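You operate a simulated robot arm through the tools that you are given. There is no shell and no other tool.

The job below is to be done with a simulated robot arm. You get a single attempt, and the scene is never put back.

JOB
Count the blue notes twice and clear the display between the counts.
Fine: work at the side desk; leave them in the stacker with the second count showing.
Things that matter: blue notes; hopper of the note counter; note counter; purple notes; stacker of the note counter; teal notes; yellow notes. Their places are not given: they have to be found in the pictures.

Only the result counts: the job must be done as asked and must still hold three seconds after the hand-in. Knocking over, shifting, dropping, spilling or breaking anything else fails it.

ROBOT AND FRAMES
A 6-joint arm with a four-finger gripper, fixed in place. Base frame: the origin is on the floor under the middle of its stand, x ahead of it, y to its left, z up. Units: cm, rad, N and s.
With the tool pointing down near the work surface it reaches from about 54 to 88 cm from the base axis. Its first joint turns from -2.897 to 2.897 rad. Payload 3.43 kg.
The TCP is the grasp point between the finger pads, 3 cm short of the fingertips. In the tool frame z runs along the fingers and y along their closing line. The gripper opens to 12 cm; its body begins 8.5 cm behind the TCP.
Orientation is that of the tool frame in the base frame, as a unit quaternion [x, y, z, w]. With the fingers straight down and closing along the base's y, the tool's x points along the base's -x, its y along +y and its z along -z.

CONTROLS
- The arm moves only by the tool apply_moves. Its arguments are lists of equal length, an entry for each row: "fingers": the closure, from 0 (fully open) to 1 (shut); "xyz": the shift along the tool's x, y, z in units of 100 mm (1.0 is 100 mm), a list of three; "rot": the turn, a rotation vector about the tool's x, y, z in units of 90 degrees (1.0 is 90 degrees), a list of three. In form: {"fingers": [fingers, ...], "xyz": [[x, y, z], ...], "rot": [[rx, ry, rz], ...]}. A call has 1 to 20 rows; each row is the pose to reach, as a shift and turn from the pose commanded when the call began, along the tool's axes at that moment. A call with a number of a shift or a turn outside -1 to 1 is refused whole. A row lasts 0.2 s, in which the tool goes at most 5 cm and 0.15 rad; a call with a longer step from one row to the next is refused whole, and so is a gripper value outside its range. A pose out of reach is approached as far as the arm can. The call stops where the force on the tool passes 40 N (or 10 N more than at its start, if that is more) or the arm is blocked; 0.2 s more then pass. Each finger travels about 13.62 cm/s and halts on what it meets, pressing with about 28 N; the grip force reading is that of the motor and also rises with nothing between the fingers. The clock runs only during rows and for 0.2 s after the last one: add rows that repeat a pose to give the fingers time. It gives the time, the measured TCP pose, the force on the tool (base axes), the opening and the grip force at its end, in the units of the frame above (readings bear some noise), with the torque about the TCP (base axes, N m) and any sound that the robot's microphone picked up.
- Cameras (640 x 400 px; columns grow to the right, rows downward): "scene" is fixed at [39.99, 65.01, 148.64]; the picture's right is [-0.97, -0.22, 0.00], its down [-0.09, 0.39, -0.92] and it looks along [0.20, -0.89, -0.40] (base axes); focal length 337 px, centre (320, 200). "wrist" rides on the gripper at [7.1, -1.7, -12.1] in the tool frame; the picture's right is [0.23, 0.97, 0.00], its down [-0.81, 0.19, -0.55] and it looks along [-0.54, 0.13, 0.83] (tool axes); focal length 275 px, centre (320, 200).
- capture(camera): a new picture of that camera. The clock stands still meanwhile.
- slide_trunk(by): moves the trunk up (or, below 0, down) by that many cm; the arm rides with it, the base frame stays. It gives what a move gives, with no picture.
- locate(camera, pixels): for up to 12 pixels [column, row] of the newest picture of that camera ("zoom" is the newest enlarged one), the place [x, y, z] in the base frame of the surface seen there, good to about 0.2 cm. The clock stands still meanwhile.
- zoom(camera, box): a new picture of the part [left, top, right, bottom] of that camera's present view, enlarged. The clock stands still meanwhile.
- job_done(): hands the job in; it is judged then, once.

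Open the gripper and draw the arm clear of the work before you hand the job in, unless the task says otherwise.

The tools are called after "Emit:" by a JSON object that holds its "op" and its "data". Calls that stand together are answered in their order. apply_moves: Moves the arm, as the interface text tells. Its arguments: {"type":"object","properties":{"fingers":{"type":"array"},"xyz":{"type":"array"},"rot":{"type":"array"}},"required":["fingers","xyz","rot"]} The other tools are called the same way: slide_trunk (by) moves the trunk up or down; capture (camera) takes a picture; locate (camera, pixels) gives the place of the surface under pixels of a picture; zoom (camera, box) takes an enlarged picture of a part of a camera's view; job_done () hands the job in.

At the start:

```text
t: 0.0
tool_pos: [32.3, -33.73, 116.45]
tool_rot: [0.0, 1.0, -0.001, 0.0]
contact_force: [-0.4, -0.5, -0.1]
moment: [-0.01, -0.01, 0.01]
finger_gap: 12.0
finger_force: 0.0
trunk travel left (down, up): [-15.0, 39.0]
```

scene: 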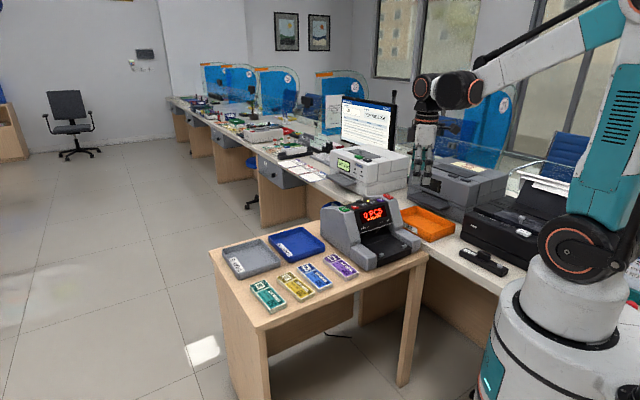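
wrist: 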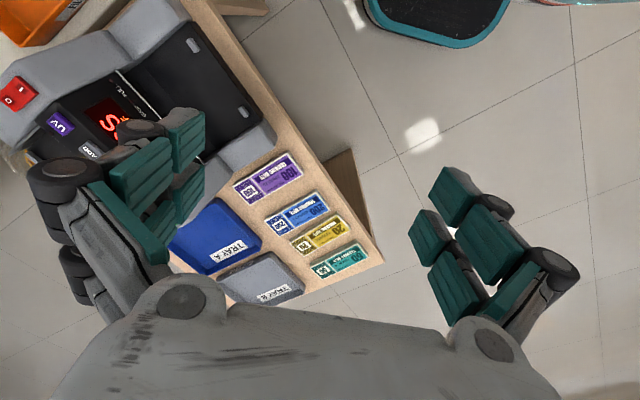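

The scene picture shows the side desk with a note counter around (375,230), four note packs at (268,296), (296,285), (315,276), (340,266) and two trays. I zoom in on the desk to read the machine and its controls.

Emit:
{"op": "zoom", "data": {"camera": "scene", "box": [300, 180, 440, 280]}}

Emit:
{"op": "zoom", "data": {"camera": "scene", "box": [210, 215, 370, 315]}}

Emit:
{"op": "zoom", "data": {"camera": "wrist", "box": [0, 0, 280, 175]}}

Emit:
{"op": "zoom", "data": {"camera": "wrist", "box": [160, 130, 400, 310]}}

```text
4.00 times, centred on (370, 230) of scene
```

zoom: 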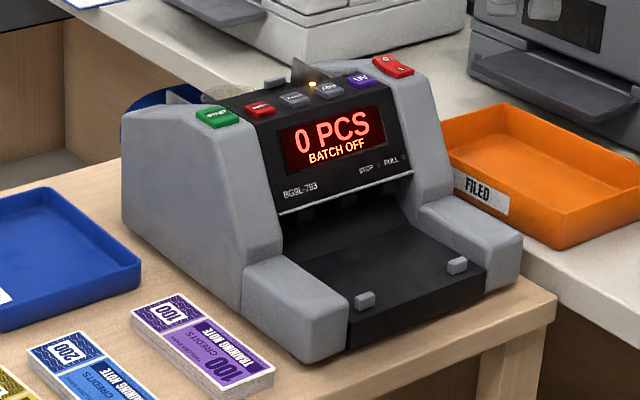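

```text
4.00 times, centred on (290, 265) of scene
```

zoom: 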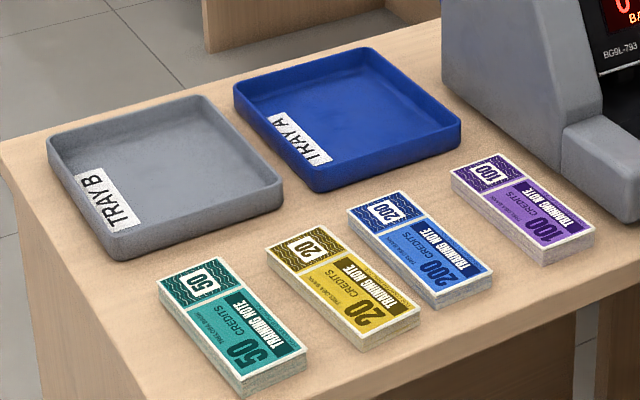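

```text
2.29 times, centred on (140, 88) of wrist
```

zoom: 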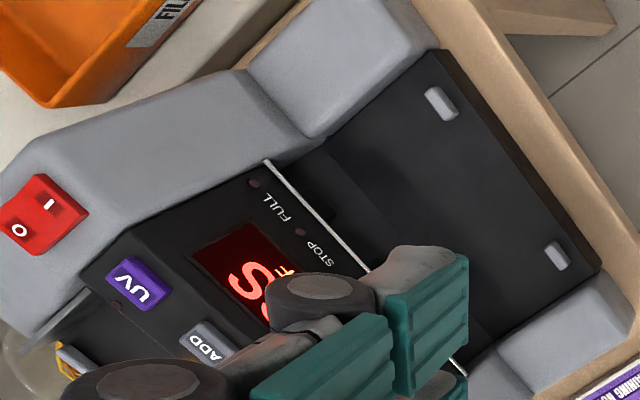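

```text
2.22 times, centred on (280, 220) of wrist
```

zoom: 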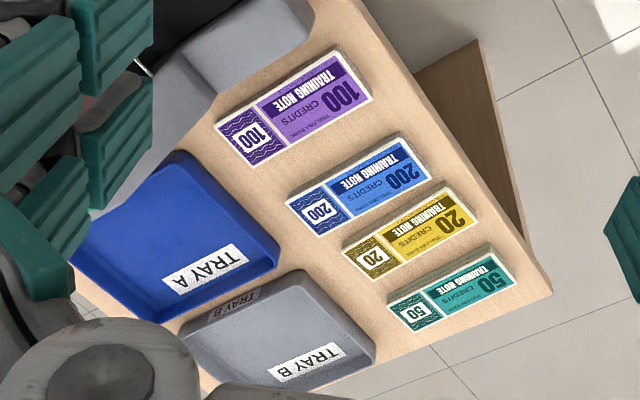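

The machine shows "0 PCS / BATCH OFF", with a row of buttons along its top. I zoom in more closely on the button row and hopper and locate key points.

Emit:
{"op": "zoom", "data": {"camera": "scene", "box": [340, 190, 410, 234]}}

Emit:
{"op": "locate", "data": {"camera": "scene", "pixels": [[315, 276], [309, 265], [322, 287], [340, 266], [296, 285], [268, 296], [353, 208], [365, 207], [373, 204], [382, 202], [390, 200], [398, 197]]}}

Emit:
{"op": "locate", "data": {"camera": "scene", "pixels": [[391, 254], [414, 246], [400, 250], [385, 240], [380, 262], [420, 250], [374, 268], [428, 238], [345, 215], [412, 197], [330, 235], [297, 243]]}}

```text
9.09 times, centred on (375, 212) of scene
```

zoom: 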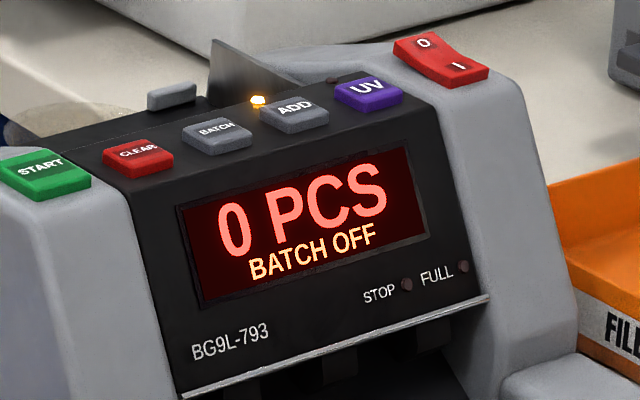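

```text
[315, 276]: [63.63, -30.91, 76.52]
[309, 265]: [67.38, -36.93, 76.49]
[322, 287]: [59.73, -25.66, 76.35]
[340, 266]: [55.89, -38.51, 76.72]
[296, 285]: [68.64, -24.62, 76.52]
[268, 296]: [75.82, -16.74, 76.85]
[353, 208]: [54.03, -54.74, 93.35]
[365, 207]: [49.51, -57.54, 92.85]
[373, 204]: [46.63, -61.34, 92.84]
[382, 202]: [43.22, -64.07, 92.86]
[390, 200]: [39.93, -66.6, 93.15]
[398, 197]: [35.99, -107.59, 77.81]
```

```text
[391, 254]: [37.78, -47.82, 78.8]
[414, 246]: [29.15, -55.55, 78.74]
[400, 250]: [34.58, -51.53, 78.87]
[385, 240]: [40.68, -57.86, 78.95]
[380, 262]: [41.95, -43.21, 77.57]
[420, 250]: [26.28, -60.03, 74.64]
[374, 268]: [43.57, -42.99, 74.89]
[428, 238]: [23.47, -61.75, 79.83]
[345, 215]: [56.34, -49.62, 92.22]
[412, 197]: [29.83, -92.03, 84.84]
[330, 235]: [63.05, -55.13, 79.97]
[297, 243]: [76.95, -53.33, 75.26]
```

The buttons read START, CLEAR, BATCH, ADD (LED lit by it), UV and the power rocker. I locate the hopper parts and the tall things around it, to plan a safe move for a top view.

Emit:
{"op": "locate", "data": {"camera": "scene", "pixels": [[365, 125], [390, 120], [368, 160], [455, 180], [500, 205], [440, 215], [410, 170], [471, 263], [345, 185], [540, 200], [430, 110], [380, 195]]}}

Emit:
{"op": "zoom", "data": {"camera": "scene", "box": [340, 190, 400, 220]}}

```text
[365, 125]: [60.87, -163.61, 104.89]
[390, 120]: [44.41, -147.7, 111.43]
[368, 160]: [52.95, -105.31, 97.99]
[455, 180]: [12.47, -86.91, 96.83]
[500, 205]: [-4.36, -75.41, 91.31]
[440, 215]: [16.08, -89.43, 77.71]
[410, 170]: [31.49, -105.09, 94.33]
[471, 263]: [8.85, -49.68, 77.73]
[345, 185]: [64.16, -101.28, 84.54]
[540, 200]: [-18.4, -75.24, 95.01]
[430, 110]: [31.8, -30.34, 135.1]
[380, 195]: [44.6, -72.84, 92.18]
```

```text
10.67 times, centred on (370, 205) of scene
```

zoom: 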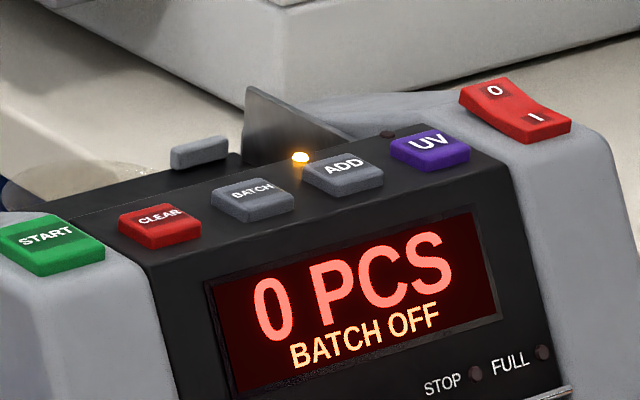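

The way over the counter is clear above z≈100 nearby, so I move the tool toward -y and slightly up to look at the hopper with the wrist camera.

Emit:
{"op": "apply_moves", "data": {"fingers": [0, 0, 0, 0, 0], "xyz": [[0, -0.2, -0.1], [0, -0.4, -0.3], [0, -0.6, -0.4], [0, -0.8, -0.5], [0, -1.0, -0.6]], "rot": [[0, 0, 0], [0, 0, 0], [0, 0, 0], [0, 0, 0], [0, 0, 0]]}}

Emit:
{"op": "apply_moves", "data": {"fingers": [0, 0, 0, 0, 0], "xyz": [[0, -0.2, 0], [0, -0.4, 0], [0, -0.6, 0], [0, -0.8, 0], [0, -1.0, 0]], "rot": [[0, 0, 0], [0, 0, 0], [0, 0, 0], [0, 0, 0], [0, 0, 0]]}}

Emit:
{"op": "capture", "data": {"camera": "wrist"}}

```text
t: 1.2
tool_pos: [32.19, -43.97, 122.66]
tool_rot: [0.001, 1.0, 0.0, 0.0]
contact_force: [-0.6, -0.9, 1.0]
moment: [-0.04, 0.0, 0.01]
finger_gap: 11.99
finger_force: 0.1
trunk travel left (down, up): [-15.0, 39.0]
```

```text
t: 2.4
tool_pos: [32.47, -53.76, 122.42]
tool_rot: [0.0, 1.0, 0.0, 0.0]
contact_force: [0.1, 0.5, -0.3]
moment: [-0.04, 0.0, 0.02]
finger_gap: 12.0
finger_force: 0.0
trunk travel left (down, up): [-15.0, 39.0]
```

```text
taken
```

wrist: 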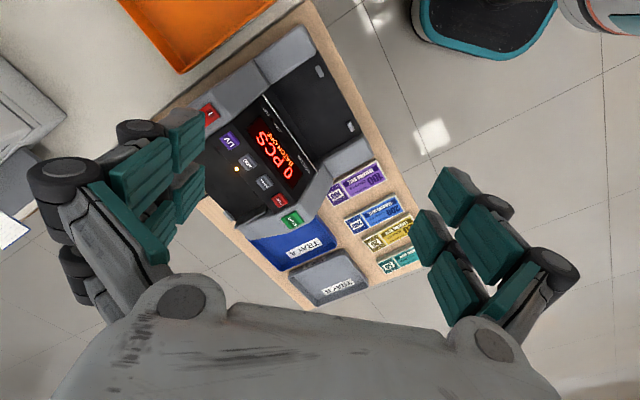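

The hopper lies around (230,185), partly hidden by the left fingers. I shift another 10 cm toward -y and picture it again.

Emit:
{"op": "apply_moves", "data": {"fingers": [0, 0, 0, 0, 0], "xyz": [[0, -0.2, 0], [0, -0.4, 0], [0, -0.6, 0], [0, -0.8, 0], [0, -1.0, 0]], "rot": [[0, 0, 0], [0, 0, 0], [0, 0, 0], [0, 0, 0], [0, 0, 0]]}}

Emit:
{"op": "capture", "data": {"camera": "wrist"}}

Emit:
{"op": "zoom", "data": {"camera": "wrist", "box": [190, 30, 430, 230]}}

```text
t: 3.6
tool_pos: [32.5, -63.59, 122.5]
tool_rot: [0.0, 1.0, 0.0, 0.0]
contact_force: [-0.7, 0.0, -0.9]
moment: [0.02, -0.01, -0.03]
finger_gap: 11.99
finger_force: 0.1
trunk travel left (down, up): [-15.0, 39.0]
```

```text
taken
```

wrist: 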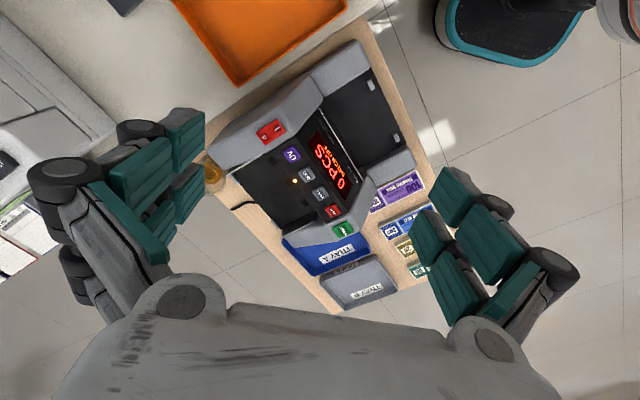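

```text
2.00 times, centred on (310, 130) of wrist
```

zoom: 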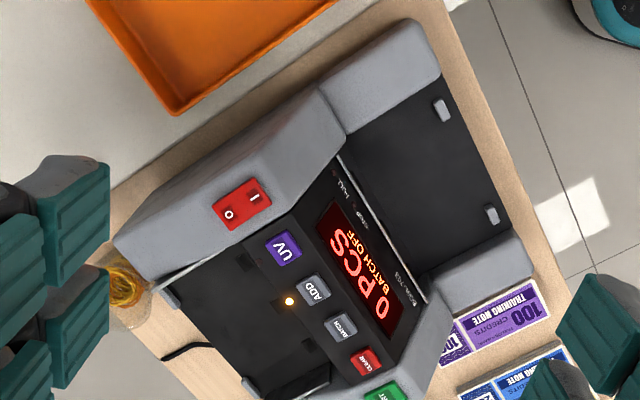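

A jar of rubber bands stands behind the machine at (212,172); the hopper is the black floor around (275,190) between two guide plates. I enlarge the hopper.

Emit:
{"op": "zoom", "data": {"camera": "wrist", "box": [230, 125, 370, 245]}}

Emit:
{"op": "locate", "data": {"camera": "wrist", "pixels": [[275, 190], [260, 180], [285, 205], [290, 185], [270, 165], [305, 215], [275, 178], [318, 220], [273, 180], [212, 172], [345, 230], [333, 210]]}}

```text
3.33 times, centred on (300, 185) of wrist
```

zoom: 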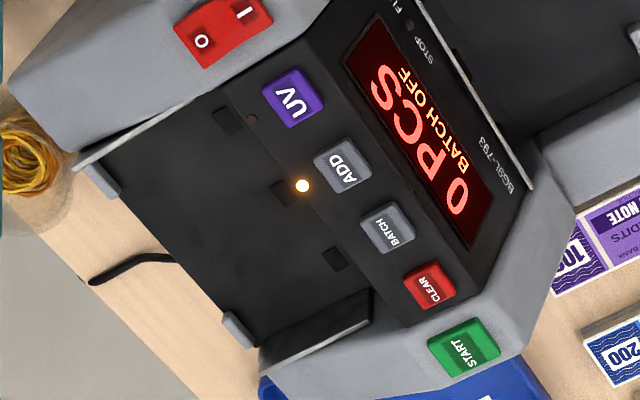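

```text
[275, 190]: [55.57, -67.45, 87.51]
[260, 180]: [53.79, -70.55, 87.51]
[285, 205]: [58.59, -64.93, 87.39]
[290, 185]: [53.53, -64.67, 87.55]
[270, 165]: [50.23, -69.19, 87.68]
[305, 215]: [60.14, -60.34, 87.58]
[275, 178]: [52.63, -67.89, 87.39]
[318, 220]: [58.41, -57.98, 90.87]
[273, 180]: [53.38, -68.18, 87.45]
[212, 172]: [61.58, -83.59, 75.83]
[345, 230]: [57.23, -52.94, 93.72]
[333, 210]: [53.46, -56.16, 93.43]
```

The hopper floor is flat at z≈87.5. I locate its edges and plates and the button tops precisely in this zoomed picture.

Emit:
{"op": "locate", "data": {"camera": "zoom", "pixels": [[110, 165], [215, 105], [240, 315], [265, 350], [325, 310], [370, 290], [362, 318], [100, 180], [235, 325], [225, 85], [285, 325], [75, 165]]}}

Emit:
{"op": "locate", "data": {"camera": "zoom", "pixels": [[465, 348], [428, 285], [388, 228], [342, 165], [292, 97], [255, 130], [310, 220], [340, 260], [230, 122], [170, 165], [250, 250], [215, 280]]}}

```text
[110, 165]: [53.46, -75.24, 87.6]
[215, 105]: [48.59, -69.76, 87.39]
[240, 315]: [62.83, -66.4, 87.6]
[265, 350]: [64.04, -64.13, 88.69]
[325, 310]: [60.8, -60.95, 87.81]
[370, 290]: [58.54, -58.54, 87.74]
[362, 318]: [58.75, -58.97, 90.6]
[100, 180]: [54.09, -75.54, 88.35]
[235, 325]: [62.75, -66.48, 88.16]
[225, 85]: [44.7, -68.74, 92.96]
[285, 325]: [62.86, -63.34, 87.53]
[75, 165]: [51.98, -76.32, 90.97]
```

```text
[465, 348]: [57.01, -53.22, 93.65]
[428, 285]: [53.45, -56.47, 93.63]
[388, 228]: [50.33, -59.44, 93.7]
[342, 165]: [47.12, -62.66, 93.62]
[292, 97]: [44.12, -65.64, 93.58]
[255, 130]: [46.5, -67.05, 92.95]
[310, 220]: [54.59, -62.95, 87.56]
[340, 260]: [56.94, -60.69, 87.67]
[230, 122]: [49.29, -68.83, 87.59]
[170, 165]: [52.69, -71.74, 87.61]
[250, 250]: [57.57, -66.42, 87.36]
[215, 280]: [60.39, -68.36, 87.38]
```

Hopper: floor z≈87.5, about 16.7 cm wide between side plates, at 45° to the base axes. Now I locate points on the gripper's own fingers in the wrist picture to learn their size, and zoom on them.

Emit:
{"op": "zoom", "data": {"camera": "wrist", "box": [20, 90, 230, 280]}}

Emit:
{"op": "locate", "data": {"camera": "wrist", "pixels": [[188, 112], [205, 130], [205, 110], [175, 172], [180, 235], [205, 192], [172, 195], [205, 160], [166, 262], [108, 165], [150, 250], [180, 150]]}}

Emit:
{"op": "locate", "data": {"camera": "wrist", "pixels": [[440, 170], [478, 190], [430, 195], [412, 215], [440, 210], [460, 208], [515, 245], [412, 240], [437, 290], [485, 308], [450, 260], [490, 285]]}}

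```text
2.11 times, centred on (125, 185) of wrist
```

zoom: 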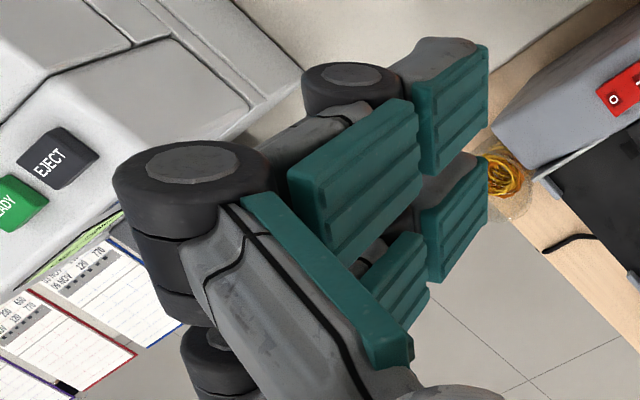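

```text
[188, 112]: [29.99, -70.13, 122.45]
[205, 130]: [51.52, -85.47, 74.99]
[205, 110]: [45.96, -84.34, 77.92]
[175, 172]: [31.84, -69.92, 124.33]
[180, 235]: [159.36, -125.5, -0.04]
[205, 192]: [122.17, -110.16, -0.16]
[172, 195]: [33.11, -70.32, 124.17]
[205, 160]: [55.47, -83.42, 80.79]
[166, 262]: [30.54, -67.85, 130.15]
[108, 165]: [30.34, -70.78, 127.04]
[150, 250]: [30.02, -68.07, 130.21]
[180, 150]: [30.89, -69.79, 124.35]
```

```text
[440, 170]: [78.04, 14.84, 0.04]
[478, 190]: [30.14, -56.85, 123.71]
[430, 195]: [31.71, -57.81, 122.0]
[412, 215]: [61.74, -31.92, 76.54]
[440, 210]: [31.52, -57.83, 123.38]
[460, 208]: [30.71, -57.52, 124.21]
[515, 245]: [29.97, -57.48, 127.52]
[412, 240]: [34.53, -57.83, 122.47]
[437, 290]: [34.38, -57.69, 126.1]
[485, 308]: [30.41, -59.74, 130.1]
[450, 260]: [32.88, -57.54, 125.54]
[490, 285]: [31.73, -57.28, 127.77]
```

Each side's finger pair spans about 5 cm along tool x. Now I measure the blue pack's corners (around (315,276) in the scene) through a zoom.

Emit:
{"op": "zoom", "data": {"camera": "scene", "box": [275, 250, 365, 306]}}

```text
7.11 times, centred on (320, 278) of scene
```

zoom: 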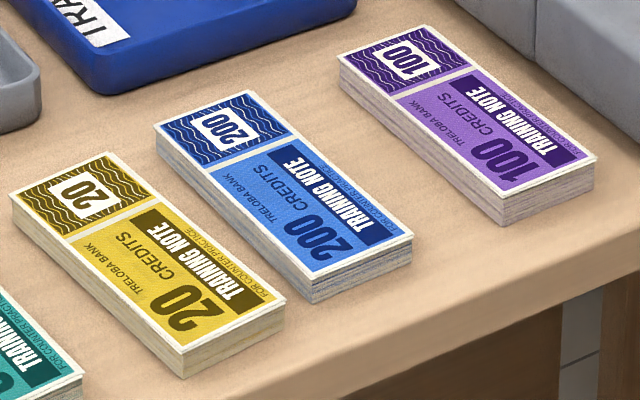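

Emit:
{"op": "locate", "data": {"camera": "zoom", "pixels": [[158, 126], [248, 93], [410, 238], [313, 276], [285, 182], [135, 150], [310, 305], [230, 245], [20, 195], [145, 155], [282, 302], [340, 85]]}}

Emit:
{"op": "locate", "data": {"camera": "zoom", "pixels": [[343, 60], [425, 28], [594, 158], [505, 195], [184, 345], [325, 190], [200, 215], [450, 180], [345, 110], [150, 90], [310, 285], [188, 378]]}}

```text
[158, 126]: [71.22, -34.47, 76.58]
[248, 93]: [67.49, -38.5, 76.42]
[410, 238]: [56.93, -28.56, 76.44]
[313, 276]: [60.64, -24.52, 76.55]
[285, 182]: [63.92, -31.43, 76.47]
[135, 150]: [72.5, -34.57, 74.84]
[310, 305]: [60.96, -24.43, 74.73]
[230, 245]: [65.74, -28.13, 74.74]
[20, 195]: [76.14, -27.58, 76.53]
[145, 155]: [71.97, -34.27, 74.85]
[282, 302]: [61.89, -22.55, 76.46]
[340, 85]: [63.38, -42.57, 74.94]
```

```text
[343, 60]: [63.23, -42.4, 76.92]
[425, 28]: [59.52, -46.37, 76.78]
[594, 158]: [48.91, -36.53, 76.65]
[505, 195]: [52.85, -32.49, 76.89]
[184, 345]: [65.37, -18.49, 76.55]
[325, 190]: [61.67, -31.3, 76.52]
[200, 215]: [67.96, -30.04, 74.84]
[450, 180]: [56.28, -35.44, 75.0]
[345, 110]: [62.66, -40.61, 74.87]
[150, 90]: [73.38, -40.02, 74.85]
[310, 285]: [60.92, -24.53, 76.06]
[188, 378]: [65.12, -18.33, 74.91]
```

Blue pack: 14.5 × 5.5 × 1.75 cm, centre about (64.1,-31.5), long axis about (-0.73,0.685); the yellow pack is only 2.3 cm away and purple 5.6 cm. I look at the gripper from the scene camera to gauge finger thickness.

Emit:
{"op": "capture", "data": {"camera": "scene"}}

Emit:
{"op": "zoom", "data": {"camera": "scene", "box": [360, 90, 460, 190]}}

```text
taken
```

scene: 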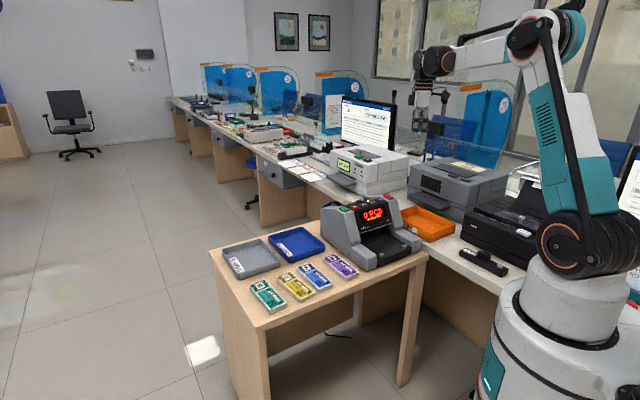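

```text
4.00 times, centred on (410, 140) of scene
```

zoom: 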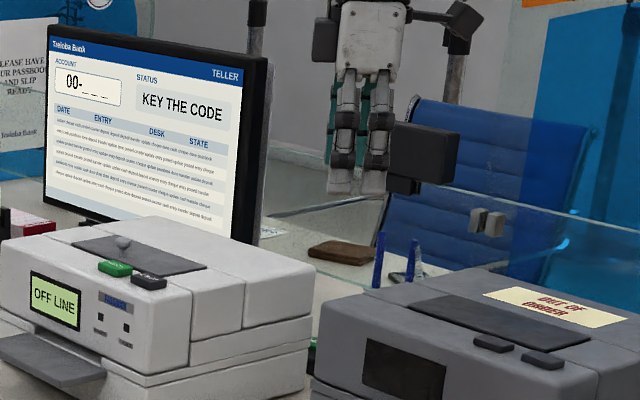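

I locate points on the gripper and the black box beside it at zoom (425,150) to see what belongs to the hand.

Emit:
{"op": "locate", "data": {"camera": "zoom", "pixels": [[425, 150], [405, 186], [342, 180], [373, 180], [345, 150], [377, 150], [370, 40], [465, 20], [325, 40], [343, 192], [372, 192], [330, 185]]}}

Emit:
{"op": "zoom", "data": {"camera": "scene", "box": [425, 85, 475, 145]}}

```text
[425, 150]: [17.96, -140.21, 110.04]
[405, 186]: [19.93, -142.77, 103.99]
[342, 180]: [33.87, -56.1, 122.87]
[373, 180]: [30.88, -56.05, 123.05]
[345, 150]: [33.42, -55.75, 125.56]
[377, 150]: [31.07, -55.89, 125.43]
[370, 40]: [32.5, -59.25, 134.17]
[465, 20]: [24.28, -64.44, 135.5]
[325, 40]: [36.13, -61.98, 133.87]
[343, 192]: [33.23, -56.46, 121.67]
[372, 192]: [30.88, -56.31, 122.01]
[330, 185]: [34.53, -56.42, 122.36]
```

```text
6.67 times, centred on (450, 115) of scene
```

zoom: 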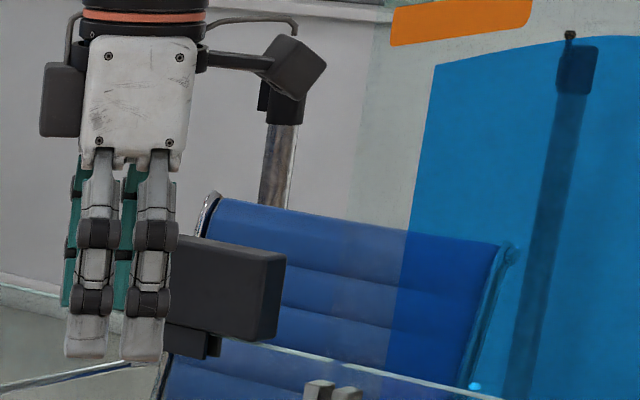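

The black box is a chair in the background. I check the fingertip extents in this closer zoom.

Emit:
{"op": "locate", "data": {"camera": "zoom", "pixels": [[85, 352], [143, 355], [68, 340], [163, 340], [107, 340], [122, 340], [90, 320], [145, 320], [90, 302], [145, 235], [60, 100], [300, 70]]}}

```text
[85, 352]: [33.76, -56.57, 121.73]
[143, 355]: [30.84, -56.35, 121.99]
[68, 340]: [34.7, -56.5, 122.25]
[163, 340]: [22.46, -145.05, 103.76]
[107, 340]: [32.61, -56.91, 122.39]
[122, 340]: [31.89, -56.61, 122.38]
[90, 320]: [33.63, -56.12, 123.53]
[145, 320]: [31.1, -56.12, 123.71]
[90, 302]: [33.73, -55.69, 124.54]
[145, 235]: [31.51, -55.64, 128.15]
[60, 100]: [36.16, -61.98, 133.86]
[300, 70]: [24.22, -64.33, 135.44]
```

When open, the fingertips seem to end only about 1 cm below the TCP. I close the gripper in the air step by step to see how the finger geometry changes.

Emit:
{"op": "apply_moves", "data": {"fingers": [0.45, 0.45, 0.45, 0.45, 0.45], "xyz": [[0, 0, 0], [0, 0, 0], [0, 0, 0], [0, 0, 0], [0, 0, 0]], "rot": [[0, 0, 0], [0, 0, 0], [0, 0, 0], [0, 0, 0], [0, 0, 0]]}}

Emit:
{"op": "zoom", "data": {"camera": "scene", "box": [402, 85, 498, 145]}}

Emit:
{"op": "capture", "data": {"camera": "wrist"}}

```text
t: 4.8
tool_pos: [32.37, -63.65, 122.59]
tool_rot: [0.001, 1.0, 0.0, 0.0]
contact_force: [-0.2, -0.2, 0.4]
moment: [-0.01, -0.02, -0.02]
finger_gap: 6.61
finger_force: 0.0
trunk travel left (down, up): [-15.0, 39.0]
```

```text
6.67 times, centred on (450, 115) of scene
```

zoom: 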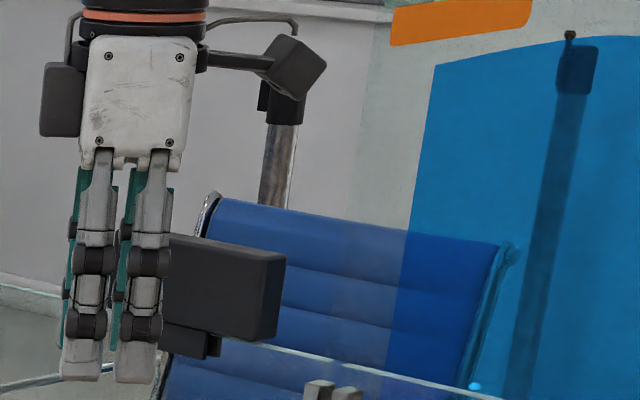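

```text
taken
```

wrist: 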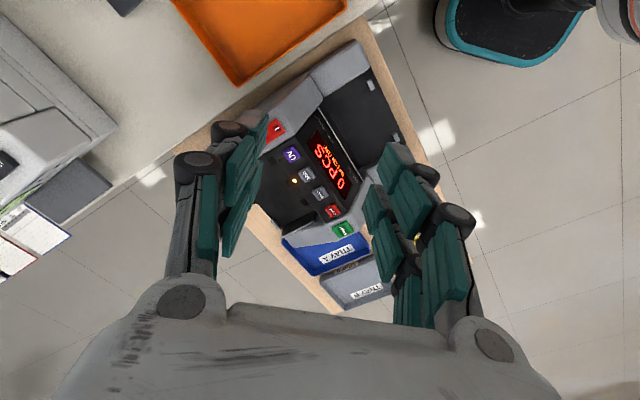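

At a 6.6 cm gap the fingers reach further down. I measure the tips now.

Emit:
{"op": "locate", "data": {"camera": "zoom", "pixels": [[80, 375], [135, 378], [63, 365], [150, 365], [100, 365], [117, 365], [80, 350], [135, 350], [85, 325], [140, 260]]}}

Emit:
{"op": "locate", "data": {"camera": "wrist", "pixels": [[250, 135], [262, 165], [240, 180], [230, 235], [268, 125], [375, 150], [390, 180], [370, 200], [385, 235], [410, 195], [450, 250], [400, 255]]}}

```text
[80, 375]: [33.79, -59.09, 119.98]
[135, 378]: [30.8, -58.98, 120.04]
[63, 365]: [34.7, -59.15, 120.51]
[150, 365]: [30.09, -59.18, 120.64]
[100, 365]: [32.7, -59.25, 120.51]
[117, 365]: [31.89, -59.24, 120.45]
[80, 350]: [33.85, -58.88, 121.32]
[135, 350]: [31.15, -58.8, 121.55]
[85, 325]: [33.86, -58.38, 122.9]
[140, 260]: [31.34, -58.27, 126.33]
```

```text
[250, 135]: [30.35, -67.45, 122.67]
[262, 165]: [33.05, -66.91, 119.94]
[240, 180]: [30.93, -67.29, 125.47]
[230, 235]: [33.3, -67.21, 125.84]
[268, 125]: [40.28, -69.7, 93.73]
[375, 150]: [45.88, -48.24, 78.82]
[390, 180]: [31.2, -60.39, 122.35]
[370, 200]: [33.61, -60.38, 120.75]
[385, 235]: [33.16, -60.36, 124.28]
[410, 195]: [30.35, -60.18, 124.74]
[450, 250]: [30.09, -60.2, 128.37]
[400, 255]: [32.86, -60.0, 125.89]
```

Fingertips now reach ~2.8 cm below the TCP, with pads at the commanded gap and ~1.2–2 cm finger thickness. I re-measure the stacker and panel edges with a zoom of the wrist view.

Emit:
{"op": "zoom", "data": {"camera": "wrist", "box": [260, 30, 440, 150]}}

Emit:
{"op": "zoom", "data": {"camera": "scene", "box": [340, 200, 440, 275]}}

Emit:
{"op": "locate", "data": {"camera": "scene", "pixels": [[381, 254], [404, 245], [393, 252], [385, 238], [376, 248], [408, 240], [390, 232], [372, 260], [412, 244], [395, 243], [380, 235], [398, 231]]}}

```text
3.33 times, centred on (350, 90) of wrist
```

zoom: 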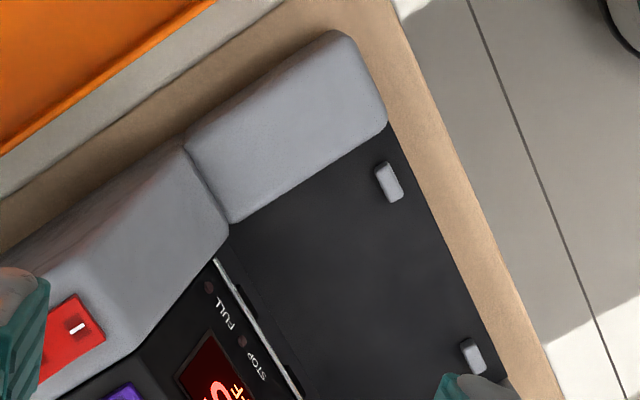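

```text
5.33 times, centred on (390, 238) of scene
```

zoom: 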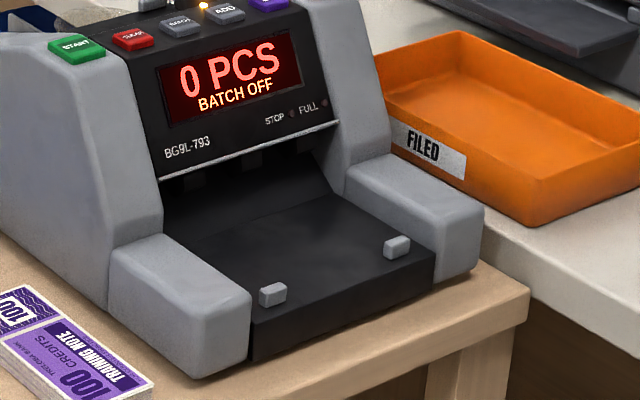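

```text
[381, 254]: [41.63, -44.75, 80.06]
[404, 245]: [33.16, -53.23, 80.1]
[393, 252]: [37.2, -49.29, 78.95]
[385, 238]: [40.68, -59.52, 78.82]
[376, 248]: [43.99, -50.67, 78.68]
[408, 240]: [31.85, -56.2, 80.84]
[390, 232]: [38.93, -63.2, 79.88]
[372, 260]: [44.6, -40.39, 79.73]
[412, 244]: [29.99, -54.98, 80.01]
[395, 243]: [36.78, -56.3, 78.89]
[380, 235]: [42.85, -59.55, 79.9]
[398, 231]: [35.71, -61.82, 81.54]
```

Stacker floor is z≈78.9 with stops around b-line (41.6,-44.8)–(33.2,-53.2), confirming the machine axis at 45°. Now I travel high (z≈122) towards the blue pack and turn the tool +0.475 (42.8°) so the fingers close across its short side.

Emit:
{"op": "apply_moves", "data": {"fingers": [0.45, 0.45, 0.45, 0.45, 0.45], "xyz": [[-0.2, 0.2, 0], [-0.4, 0.4, 0], [-0.6, 0.6, 0], [-0.8, 0.8, 0], [-1.0, 1.0, 0]], "rot": [[0, 0, 0], [0, 0, 0], [0, 0, 0], [0, 0, 0], [0, 0, 0]]}}

Emit:
{"op": "apply_moves", "data": {"fingers": [0.45, 0.45, 0.45, 0.45, 0.45], "xyz": [[-0.2, 0.2, 0], [-0.4, 0.4, 0], [-0.6, 0.6, 0], [-0.8, 0.8, 0], [-1.0, 1.0, 0]], "rot": [[0, 0, 0], [0, 0, 0], [0, 0, 0], [0, 0, 0], [0, 0, 0]]}}

Emit:
{"op": "apply_moves", "data": {"fingers": [0.45, 0.45, 0.45, 0.45, 0.45, 0.45, 0.45], "xyz": [[-0.15, 0.15, 0], [-0.3, 0.3, 0], [-0.45, 0.45, 0.1], [-0.6, 0.6, 0.2], [-0.75, 0.75, 0.3], [-0.9, 0.9, 0.4], [-1.0, 1.0, 0.5]], "rot": [[0, 0, 0.08], [0, 0, 0.16], [0, 0, 0.24], [0, 0, 0.32], [0, 0, 0.4], [0, 0, 0.475], [0, 0, 0.475]]}}

Emit:
{"op": "capture", "data": {"camera": "wrist"}}

```text
t: 6.0
tool_pos: [42.22, -53.56, 122.49]
tool_rot: [0.0, 1.0, 0.0, 0.001]
contact_force: [-0.4, 0.1, 0.5]
moment: [-0.01, -0.01, 0.04]
finger_gap: 6.59
finger_force: 0.0
trunk travel left (down, up): [-15.0, 39.0]
```

```text
t: 7.2
tool_pos: [52.35, -43.61, 122.43]
tool_rot: [0.0, 1.0, 0.001, 0.0]
contact_force: [0.2, 0.2, -0.4]
moment: [0.0, -0.01, -0.05]
finger_gap: 6.62
finger_force: 0.0
trunk travel left (down, up): [-15.0, 39.0]
```

```text
t: 8.8
tool_pos: [62.27, -33.66, 117.54]
tool_rot: [0.364, 0.931, -0.001, 0.0]
contact_force: [0.1, -0.3, 1.4]
moment: [0.01, 0.01, 0.02]
finger_gap: 6.6
finger_force: 0.1
trunk travel left (down, up): [-15.0, 39.0]
```

```text
taken
```

wrist: 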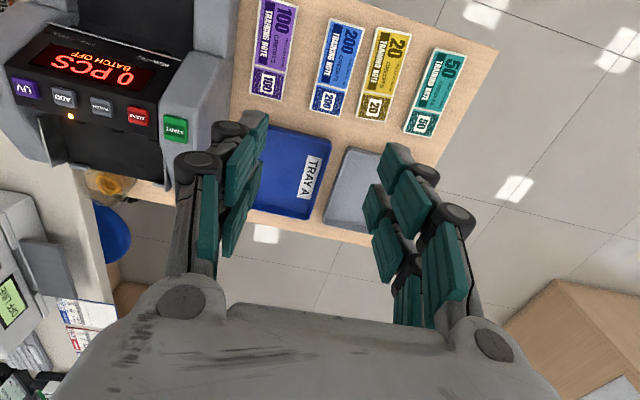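

The tool is turned as wanted and the blue pack is at (338,65) in the wrist view. I measure its corners from this view.

Emit:
{"op": "zoom", "data": {"camera": "wrist", "box": [240, 0, 480, 150]}}

```text
2.67 times, centred on (360, 75) of wrist
```

zoom: 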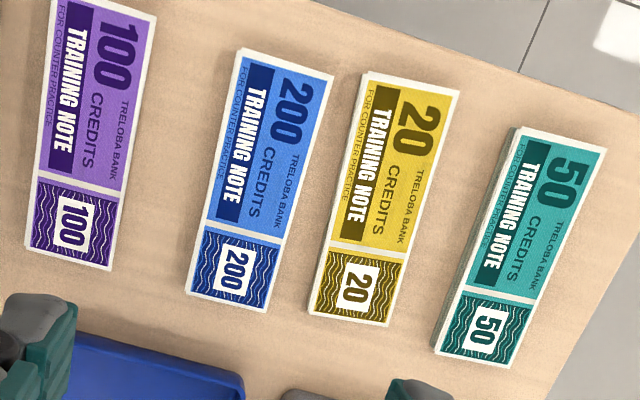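

Emit:
{"op": "locate", "data": {"camera": "zoom", "pixels": [[246, 53], [332, 77], [267, 312], [189, 290], [370, 80], [456, 95], [389, 323], [316, 308], [154, 20], [112, 266], [335, 190], [170, 180]]}}

```text
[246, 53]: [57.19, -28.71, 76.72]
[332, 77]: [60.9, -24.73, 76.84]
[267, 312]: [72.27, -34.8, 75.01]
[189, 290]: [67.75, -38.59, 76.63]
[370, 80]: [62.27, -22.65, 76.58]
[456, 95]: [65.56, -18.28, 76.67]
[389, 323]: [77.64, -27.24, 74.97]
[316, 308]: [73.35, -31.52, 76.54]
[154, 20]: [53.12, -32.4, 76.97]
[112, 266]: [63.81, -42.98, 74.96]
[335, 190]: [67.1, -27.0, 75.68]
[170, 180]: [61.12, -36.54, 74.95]
```

Blue pack centre ≈ (64.2,-31.58), and the gap to yellow near the centre is ≈2.9 cm. I shift 2.8 cm along tool y to centre over it and descend to about z=88, to check again.

Emit:
{"op": "apply_moves", "data": {"fingers": [0.45, 0.45, 0.45, 0.45, 0.45], "xyz": [[0, 0.1, 0.2], [0, 0.2, 0.4], [0, 0.28, 0.6], [0, 0.28, 0.8], [0, 0.28, 1.0]], "rot": [[0, 0, 0], [0, 0, 0], [0, 0, 0], [0, 0, 0], [0, 0, 0]]}}

Emit:
{"op": "apply_moves", "data": {"fingers": [0.45, 0.45, 0.45, 0.45, 0.45], "xyz": [[0, 0, 0.2], [0, 0, 0.4], [0, 0, 0.6], [0, 0, 0.8], [0, 0, 1.0]], "rot": [[0, 0, 0], [0, 0, 0], [0, 0, 0], [0, 0, 0], [0, 0, 0]]}}

Emit:
{"op": "apply_moves", "data": {"fingers": [0.45, 0.45, 0.45, 0.45, 0.45], "xyz": [[0, 0, 0.2], [0, 0, 0.4], [0, 0, 0.6], [0, 0, 0.8], [0, 0, 1.0]], "rot": [[0, 0, 0], [0, 0, 0], [0, 0, 0], [0, 0, 0], [0, 0, 0]]}}

Emit:
{"op": "capture", "data": {"camera": "wrist"}}

Emit:
{"op": "zoom", "data": {"camera": "scene", "box": [250, 200, 378, 300]}}

```text
t: 10.0
tool_pos: [64.2, -31.59, 107.53]
tool_rot: [0.364, 0.931, 0.0, 0.0]
contact_force: [0.5, 0.0, -0.3]
moment: [-0.04, 0.0, 0.0]
finger_gap: 6.62
finger_force: 0.0
trunk travel left (down, up): [-15.0, 39.0]
```

```text
t: 11.2
tool_pos: [64.3, -31.62, 97.44]
tool_rot: [0.364, 0.931, 0.0, 0.0]
contact_force: [0.3, 0.1, -0.3]
moment: [0.01, 0.01, 0.01]
finger_gap: 6.6
finger_force: 0.0
trunk travel left (down, up): [-15.0, 39.0]
```

```text
t: 12.4
tool_pos: [64.26, -31.62, 87.53]
tool_rot: [0.365, 0.931, 0.0, 0.0]
contact_force: [0.6, -0.6, 0.2]
moment: [-0.01, -0.02, -0.04]
finger_gap: 6.6
finger_force: 0.1
trunk travel left (down, up): [-15.0, 39.0]
```

```text
taken
```

wrist: 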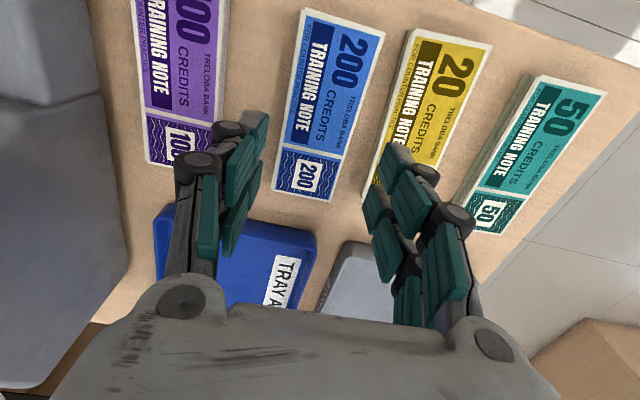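

```text
4.00 times, centred on (314, 250) of scene
```

zoom: 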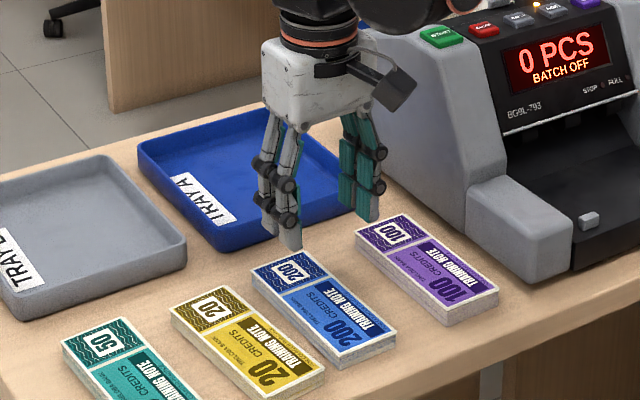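

The gripper is above the blue pack and clear of trays. I check the fingertip heights before lowering further.

Emit:
{"op": "locate", "data": {"camera": "zoom", "pixels": [[290, 242], [270, 225], [292, 230], [370, 215], [272, 232], [345, 200], [265, 205], [284, 210]]}}

```text
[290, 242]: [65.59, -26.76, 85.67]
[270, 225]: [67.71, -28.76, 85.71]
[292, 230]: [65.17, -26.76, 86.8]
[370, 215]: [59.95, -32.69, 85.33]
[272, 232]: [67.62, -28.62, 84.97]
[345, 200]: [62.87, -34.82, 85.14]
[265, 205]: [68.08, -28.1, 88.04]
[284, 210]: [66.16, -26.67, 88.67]
```

The outer face of the yellow-side finger is ~4.5–4.9 cm from centre while yellow's edge is ≥5.4 cm away, so it clears. I lower 9.4 cm to TCP z≈78.1 and then close on the pack.

Emit:
{"op": "apply_moves", "data": {"fingers": [0.45, 0.45, 0.45, 0.45, 0.45, 0.45, 0.45], "xyz": [[0, 0, 0.2], [0, 0, 0.4], [0, 0, 0.6], [0, 0, 0.75], [0, 0, 0.85], [0, 0, 0.92], [0, 0, 0.94]], "rot": [[0, 0, 0], [0, 0, 0], [0, 0, 0], [0, 0, 0], [0, 0, 0], [0, 0, 0], [0, 0, 0]]}}

Emit:
{"op": "capture", "data": {"camera": "wrist"}}

Emit:
{"op": "zoom", "data": {"camera": "scene", "box": [266, 230, 362, 290]}}

```text
t: 14.0
tool_pos: [64.18, -31.62, 77.98]
tool_rot: [0.364, 0.931, -0.001, -0.001]
contact_force: [0.3, -0.2, 0.2]
moment: [-0.03, 0.01, 0.0]
finger_gap: 6.61
finger_force: 0.1
trunk travel left (down, up): [-15.0, 39.0]
```

```text
taken
```

wrist: 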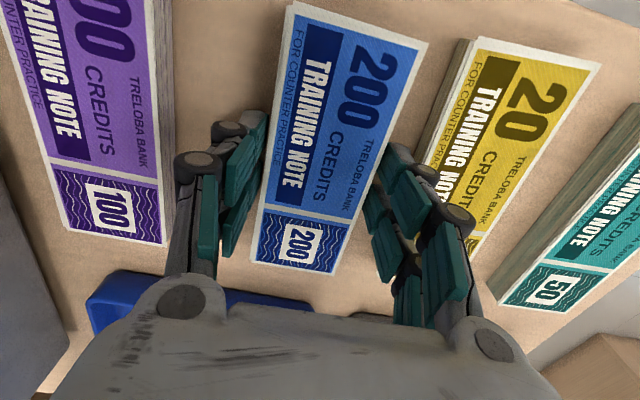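

```text
6.67 times, centred on (314, 260) of scene
```

zoom: 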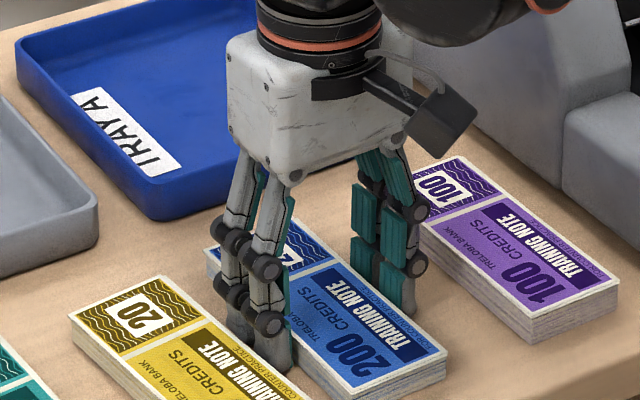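

The fingers straddle the blue pack without touching its neighbours. I close on it.

Emit:
{"op": "apply_moves", "data": {"fingers": [0.5, 0.55, 0.6, 0.65, 0.65, 0.65], "xyz": [[0, 0, 0], [0, 0, 0], [0, 0, 0], [0, 0, 0], [0, 0, 0], [0, 0, 0]], "rot": [[0, 0, 0], [0, 0, 0], [0, 0, 0], [0, 0, 0], [0, 0, 0], [0, 0, 0]]}}

Emit:
{"op": "capture", "data": {"camera": "wrist"}}

```text
t: 15.4
tool_pos: [64.04, -31.56, 78.12]
tool_rot: [0.364, 0.931, -0.001, -0.001]
contact_force: [0.2, -0.1, 1.3]
moment: [-0.05, 0.02, -0.01]
finger_gap: 5.91
finger_force: 27.8
trunk travel left (down, up): [-15.0, 39.0]
```

```text
taken
```

wrist: 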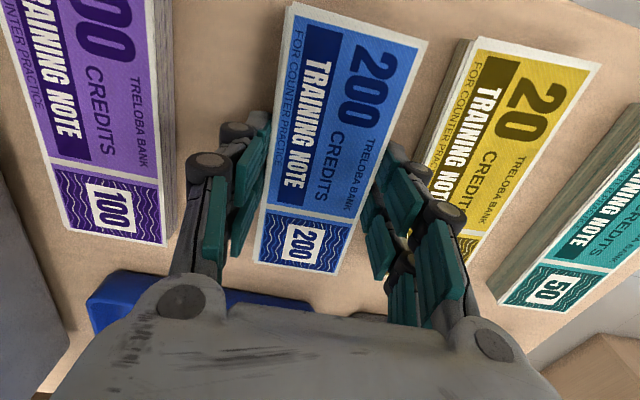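

The grip reads 27.8 N at 5.9 cm, so the pack is held. I lift it 8 cm and check.

Emit:
{"op": "apply_moves", "data": {"fingers": [0.65, 0.65, 0.65, 0.65, 0.65, 0.65], "xyz": [[0, 0, -0.05], [0, 0, -0.15], [0, 0, -0.3], [0, 0, -0.45], [0, 0, -0.6], [0, 0, -0.8]], "rot": [[0, 0, 0], [0, 0, 0], [0, 0, 0], [0, 0, 0], [0, 0, 0], [0, 0, 0]]}}

Emit:
{"op": "capture", "data": {"camera": "wrist"}}

Emit:
{"op": "zoom", "data": {"camera": "scene", "box": [250, 200, 378, 300]}}

```text
t: 16.8
tool_pos: [64.21, -31.68, 86.03]
tool_rot: [0.365, 0.931, 0.0, 0.0]
contact_force: [0.5, -0.3, -0.5]
moment: [-0.01, 0.01, -0.02]
finger_gap: 5.91
finger_force: 27.3
trunk travel left (down, up): [-15.0, 39.0]
```

```text
taken
```

wrist: 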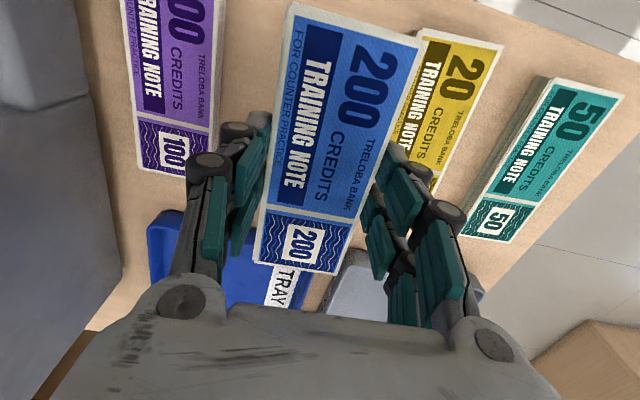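

```text
4.00 times, centred on (314, 250) of scene
```

zoom: 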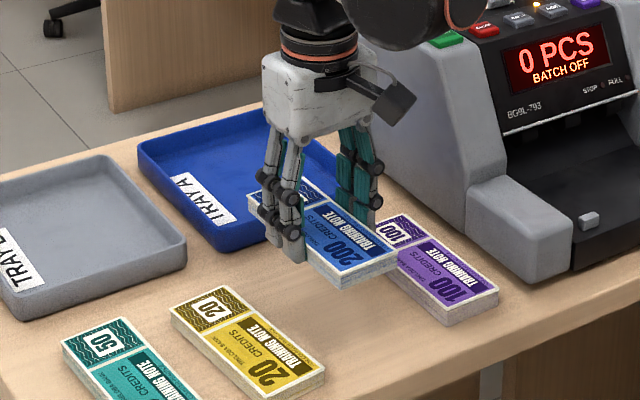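

The pack is held level, its underside about 3.3 cm below the TCP. I raise it 20 cm and, on the second part, turn by -0.963 (to θ≈-44°) so its length lies along the hopper's width.

Emit:
{"op": "apply_moves", "data": {"fingers": [0.65, 0.65, 0.65, 0.65, 0.65, 0.65], "xyz": [[0, 0, -0.1], [0, 0, -0.3], [0, 0, -0.5], [0, 0, -0.7], [0, 0, -0.9], [0, 0, -1.0]], "rot": [[0, 0, 0], [0, 0, 0], [0, 0, 0], [0, 0, 0], [0, 0, 0], [0, 0, 0]]}}

Emit:
{"op": "apply_moves", "data": {"fingers": [0.65, 0.65, 0.65, 0.65, 0.65, 0.65, 0.65, 0.65, 0.65, 0.65, 0.65, 0.65, 0.65, 0.65], "xyz": [[0, 0, -0.1], [0, 0, -0.2], [0, 0, -0.3], [0, 0, -0.4], [0, 0, -0.5], [0, 0, -0.6], [0, 0, -0.7], [0, 0, -0.8], [0, 0, -0.9], [0, 0, -1.0], [0, 0, -1.0], [0, 0, -1.0], [0, 0, -1.0], [0, 0, -1.0]], "rot": [[0, 0, -0.04], [0, 0, -0.12], [0, 0, -0.2], [0, 0, -0.28], [0, 0, -0.36], [0, 0, -0.44], [0, 0, -0.52], [0, 0, -0.6], [0, 0, -0.68], [0, 0, -0.76], [0, 0, -0.84], [0, 0, -0.91], [0, 0, -0.95], [0, 0, -0.963]]}}

Emit:
{"op": "capture", "data": {"camera": "wrist"}}

Emit:
{"op": "capture", "data": {"camera": "scene"}}

```text
t: 18.2
tool_pos: [64.21, -31.61, 96.01]
tool_rot: [0.365, 0.931, 0.0, 0.0]
contact_force: [0.1, -0.5, -0.6]
moment: [0.01, 0.02, -0.01]
finger_gap: 5.93
finger_force: 28.0
trunk travel left (down, up): [-15.0, 39.0]
```

```text
t: 21.2
tool_pos: [64.16, -31.66, 106.0]
tool_rot: [-0.374, 0.927, -0.001, 0.001]
contact_force: [-0.6, 0.8, -0.3]
moment: [0.03, -0.01, -0.03]
finger_gap: 5.92
finger_force: 28.1
trunk travel left (down, up): [-15.0, 39.0]
```

```text
taken
```

wrist: 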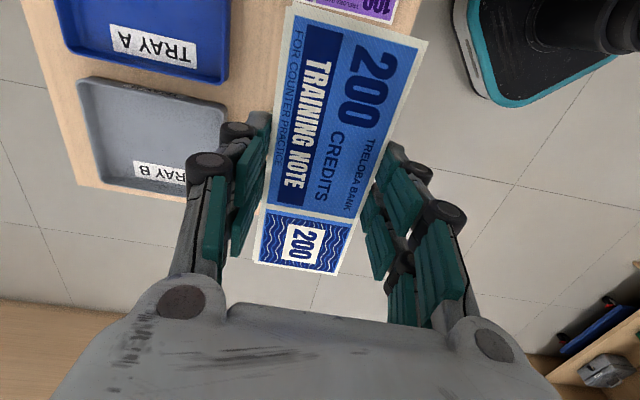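

```text
taken
```

scene: 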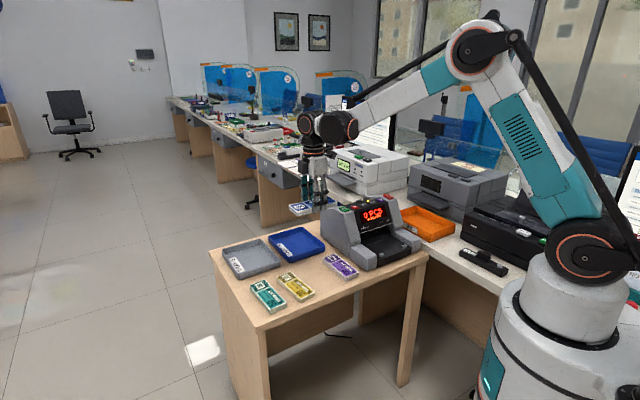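

Turned to θ≈-44°. I locate the held pack's corners to know its offset from the TCP.

Emit:
{"op": "locate", "data": {"camera": "wrist", "pixels": [[302, 10], [422, 44], [336, 272], [260, 260], [300, 140], [360, 150]]}}

```text
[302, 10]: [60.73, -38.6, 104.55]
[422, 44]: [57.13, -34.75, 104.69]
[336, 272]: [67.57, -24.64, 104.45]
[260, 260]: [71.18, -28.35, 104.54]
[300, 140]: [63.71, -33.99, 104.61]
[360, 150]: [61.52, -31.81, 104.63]
```

The pack is centred on the TCP with its underside 3.2 cm below it. I now carry it over the machine at z≈106 towards the hopper point (54.7,-67.0), in several stages.

Emit:
{"op": "apply_moves", "data": {"fingers": [0.65, 0.65, 0.65, 0.65, 0.65, 0.65], "xyz": [[0.1, -0.06, 0], [0.3, -0.18, 0], [0.5, -0.3, 0], [0.7, -0.42, 0], [0.9, -0.54, 0], [1.0, -0.6, 0]], "rot": [[0, 0, 0], [0, 0, 0], [0, 0, 0], [0, 0, 0], [0, 0, 0], [0, 0, 0]]}}

Emit:
{"op": "apply_moves", "data": {"fingers": [0.65, 0.65, 0.65, 0.65, 0.65, 0.65], "xyz": [[0.1, -0.06, 0], [0.3, -0.18, 0], [0.5, -0.3, 0], [0.7, -0.42, 0], [0.9, -0.54, 0], [1.0, -0.6, 0]], "rot": [[0, 0, 0], [0, 0, 0], [0, 0, 0], [0, 0, 0], [0, 0, 0], [0, 0, 0]]}}

Emit:
{"op": "capture", "data": {"camera": "wrist"}}

Emit:
{"op": "capture", "data": {"camera": "scene"}}

```text
t: 22.6
tool_pos: [61.2, -42.96, 106.19]
tool_rot: [-0.374, 0.927, 0.0, 0.0]
contact_force: [-0.9, 0.2, 0.0]
moment: [0.02, 0.01, 0.01]
finger_gap: 5.93
finger_force: 27.9
trunk travel left (down, up): [-15.0, 39.0]
```

```text
t: 24.0
tool_pos: [58.28, -54.13, 106.13]
tool_rot: [-0.375, 0.927, 0.0, 0.0]
contact_force: [-0.7, -0.7, -0.7]
moment: [0.0, 0.01, -0.01]
finger_gap: 5.92
finger_force: 27.8
trunk travel left (down, up): [-15.0, 39.0]
```

```text
taken
```

wrist: 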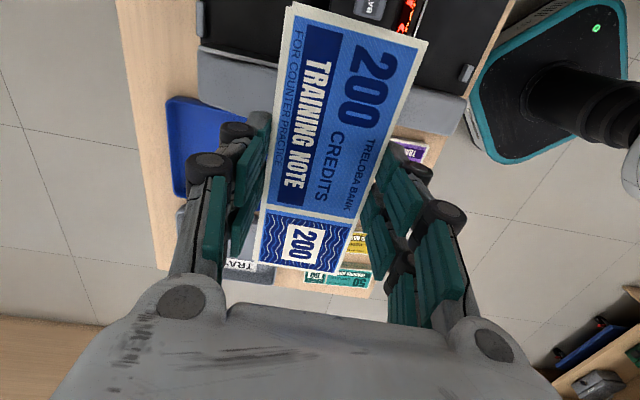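

```text
taken
```

scene: 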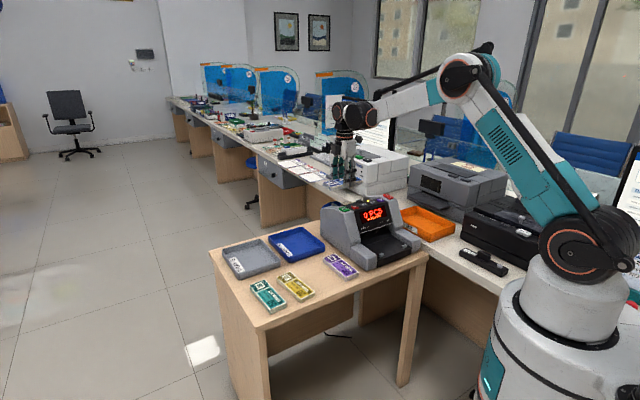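

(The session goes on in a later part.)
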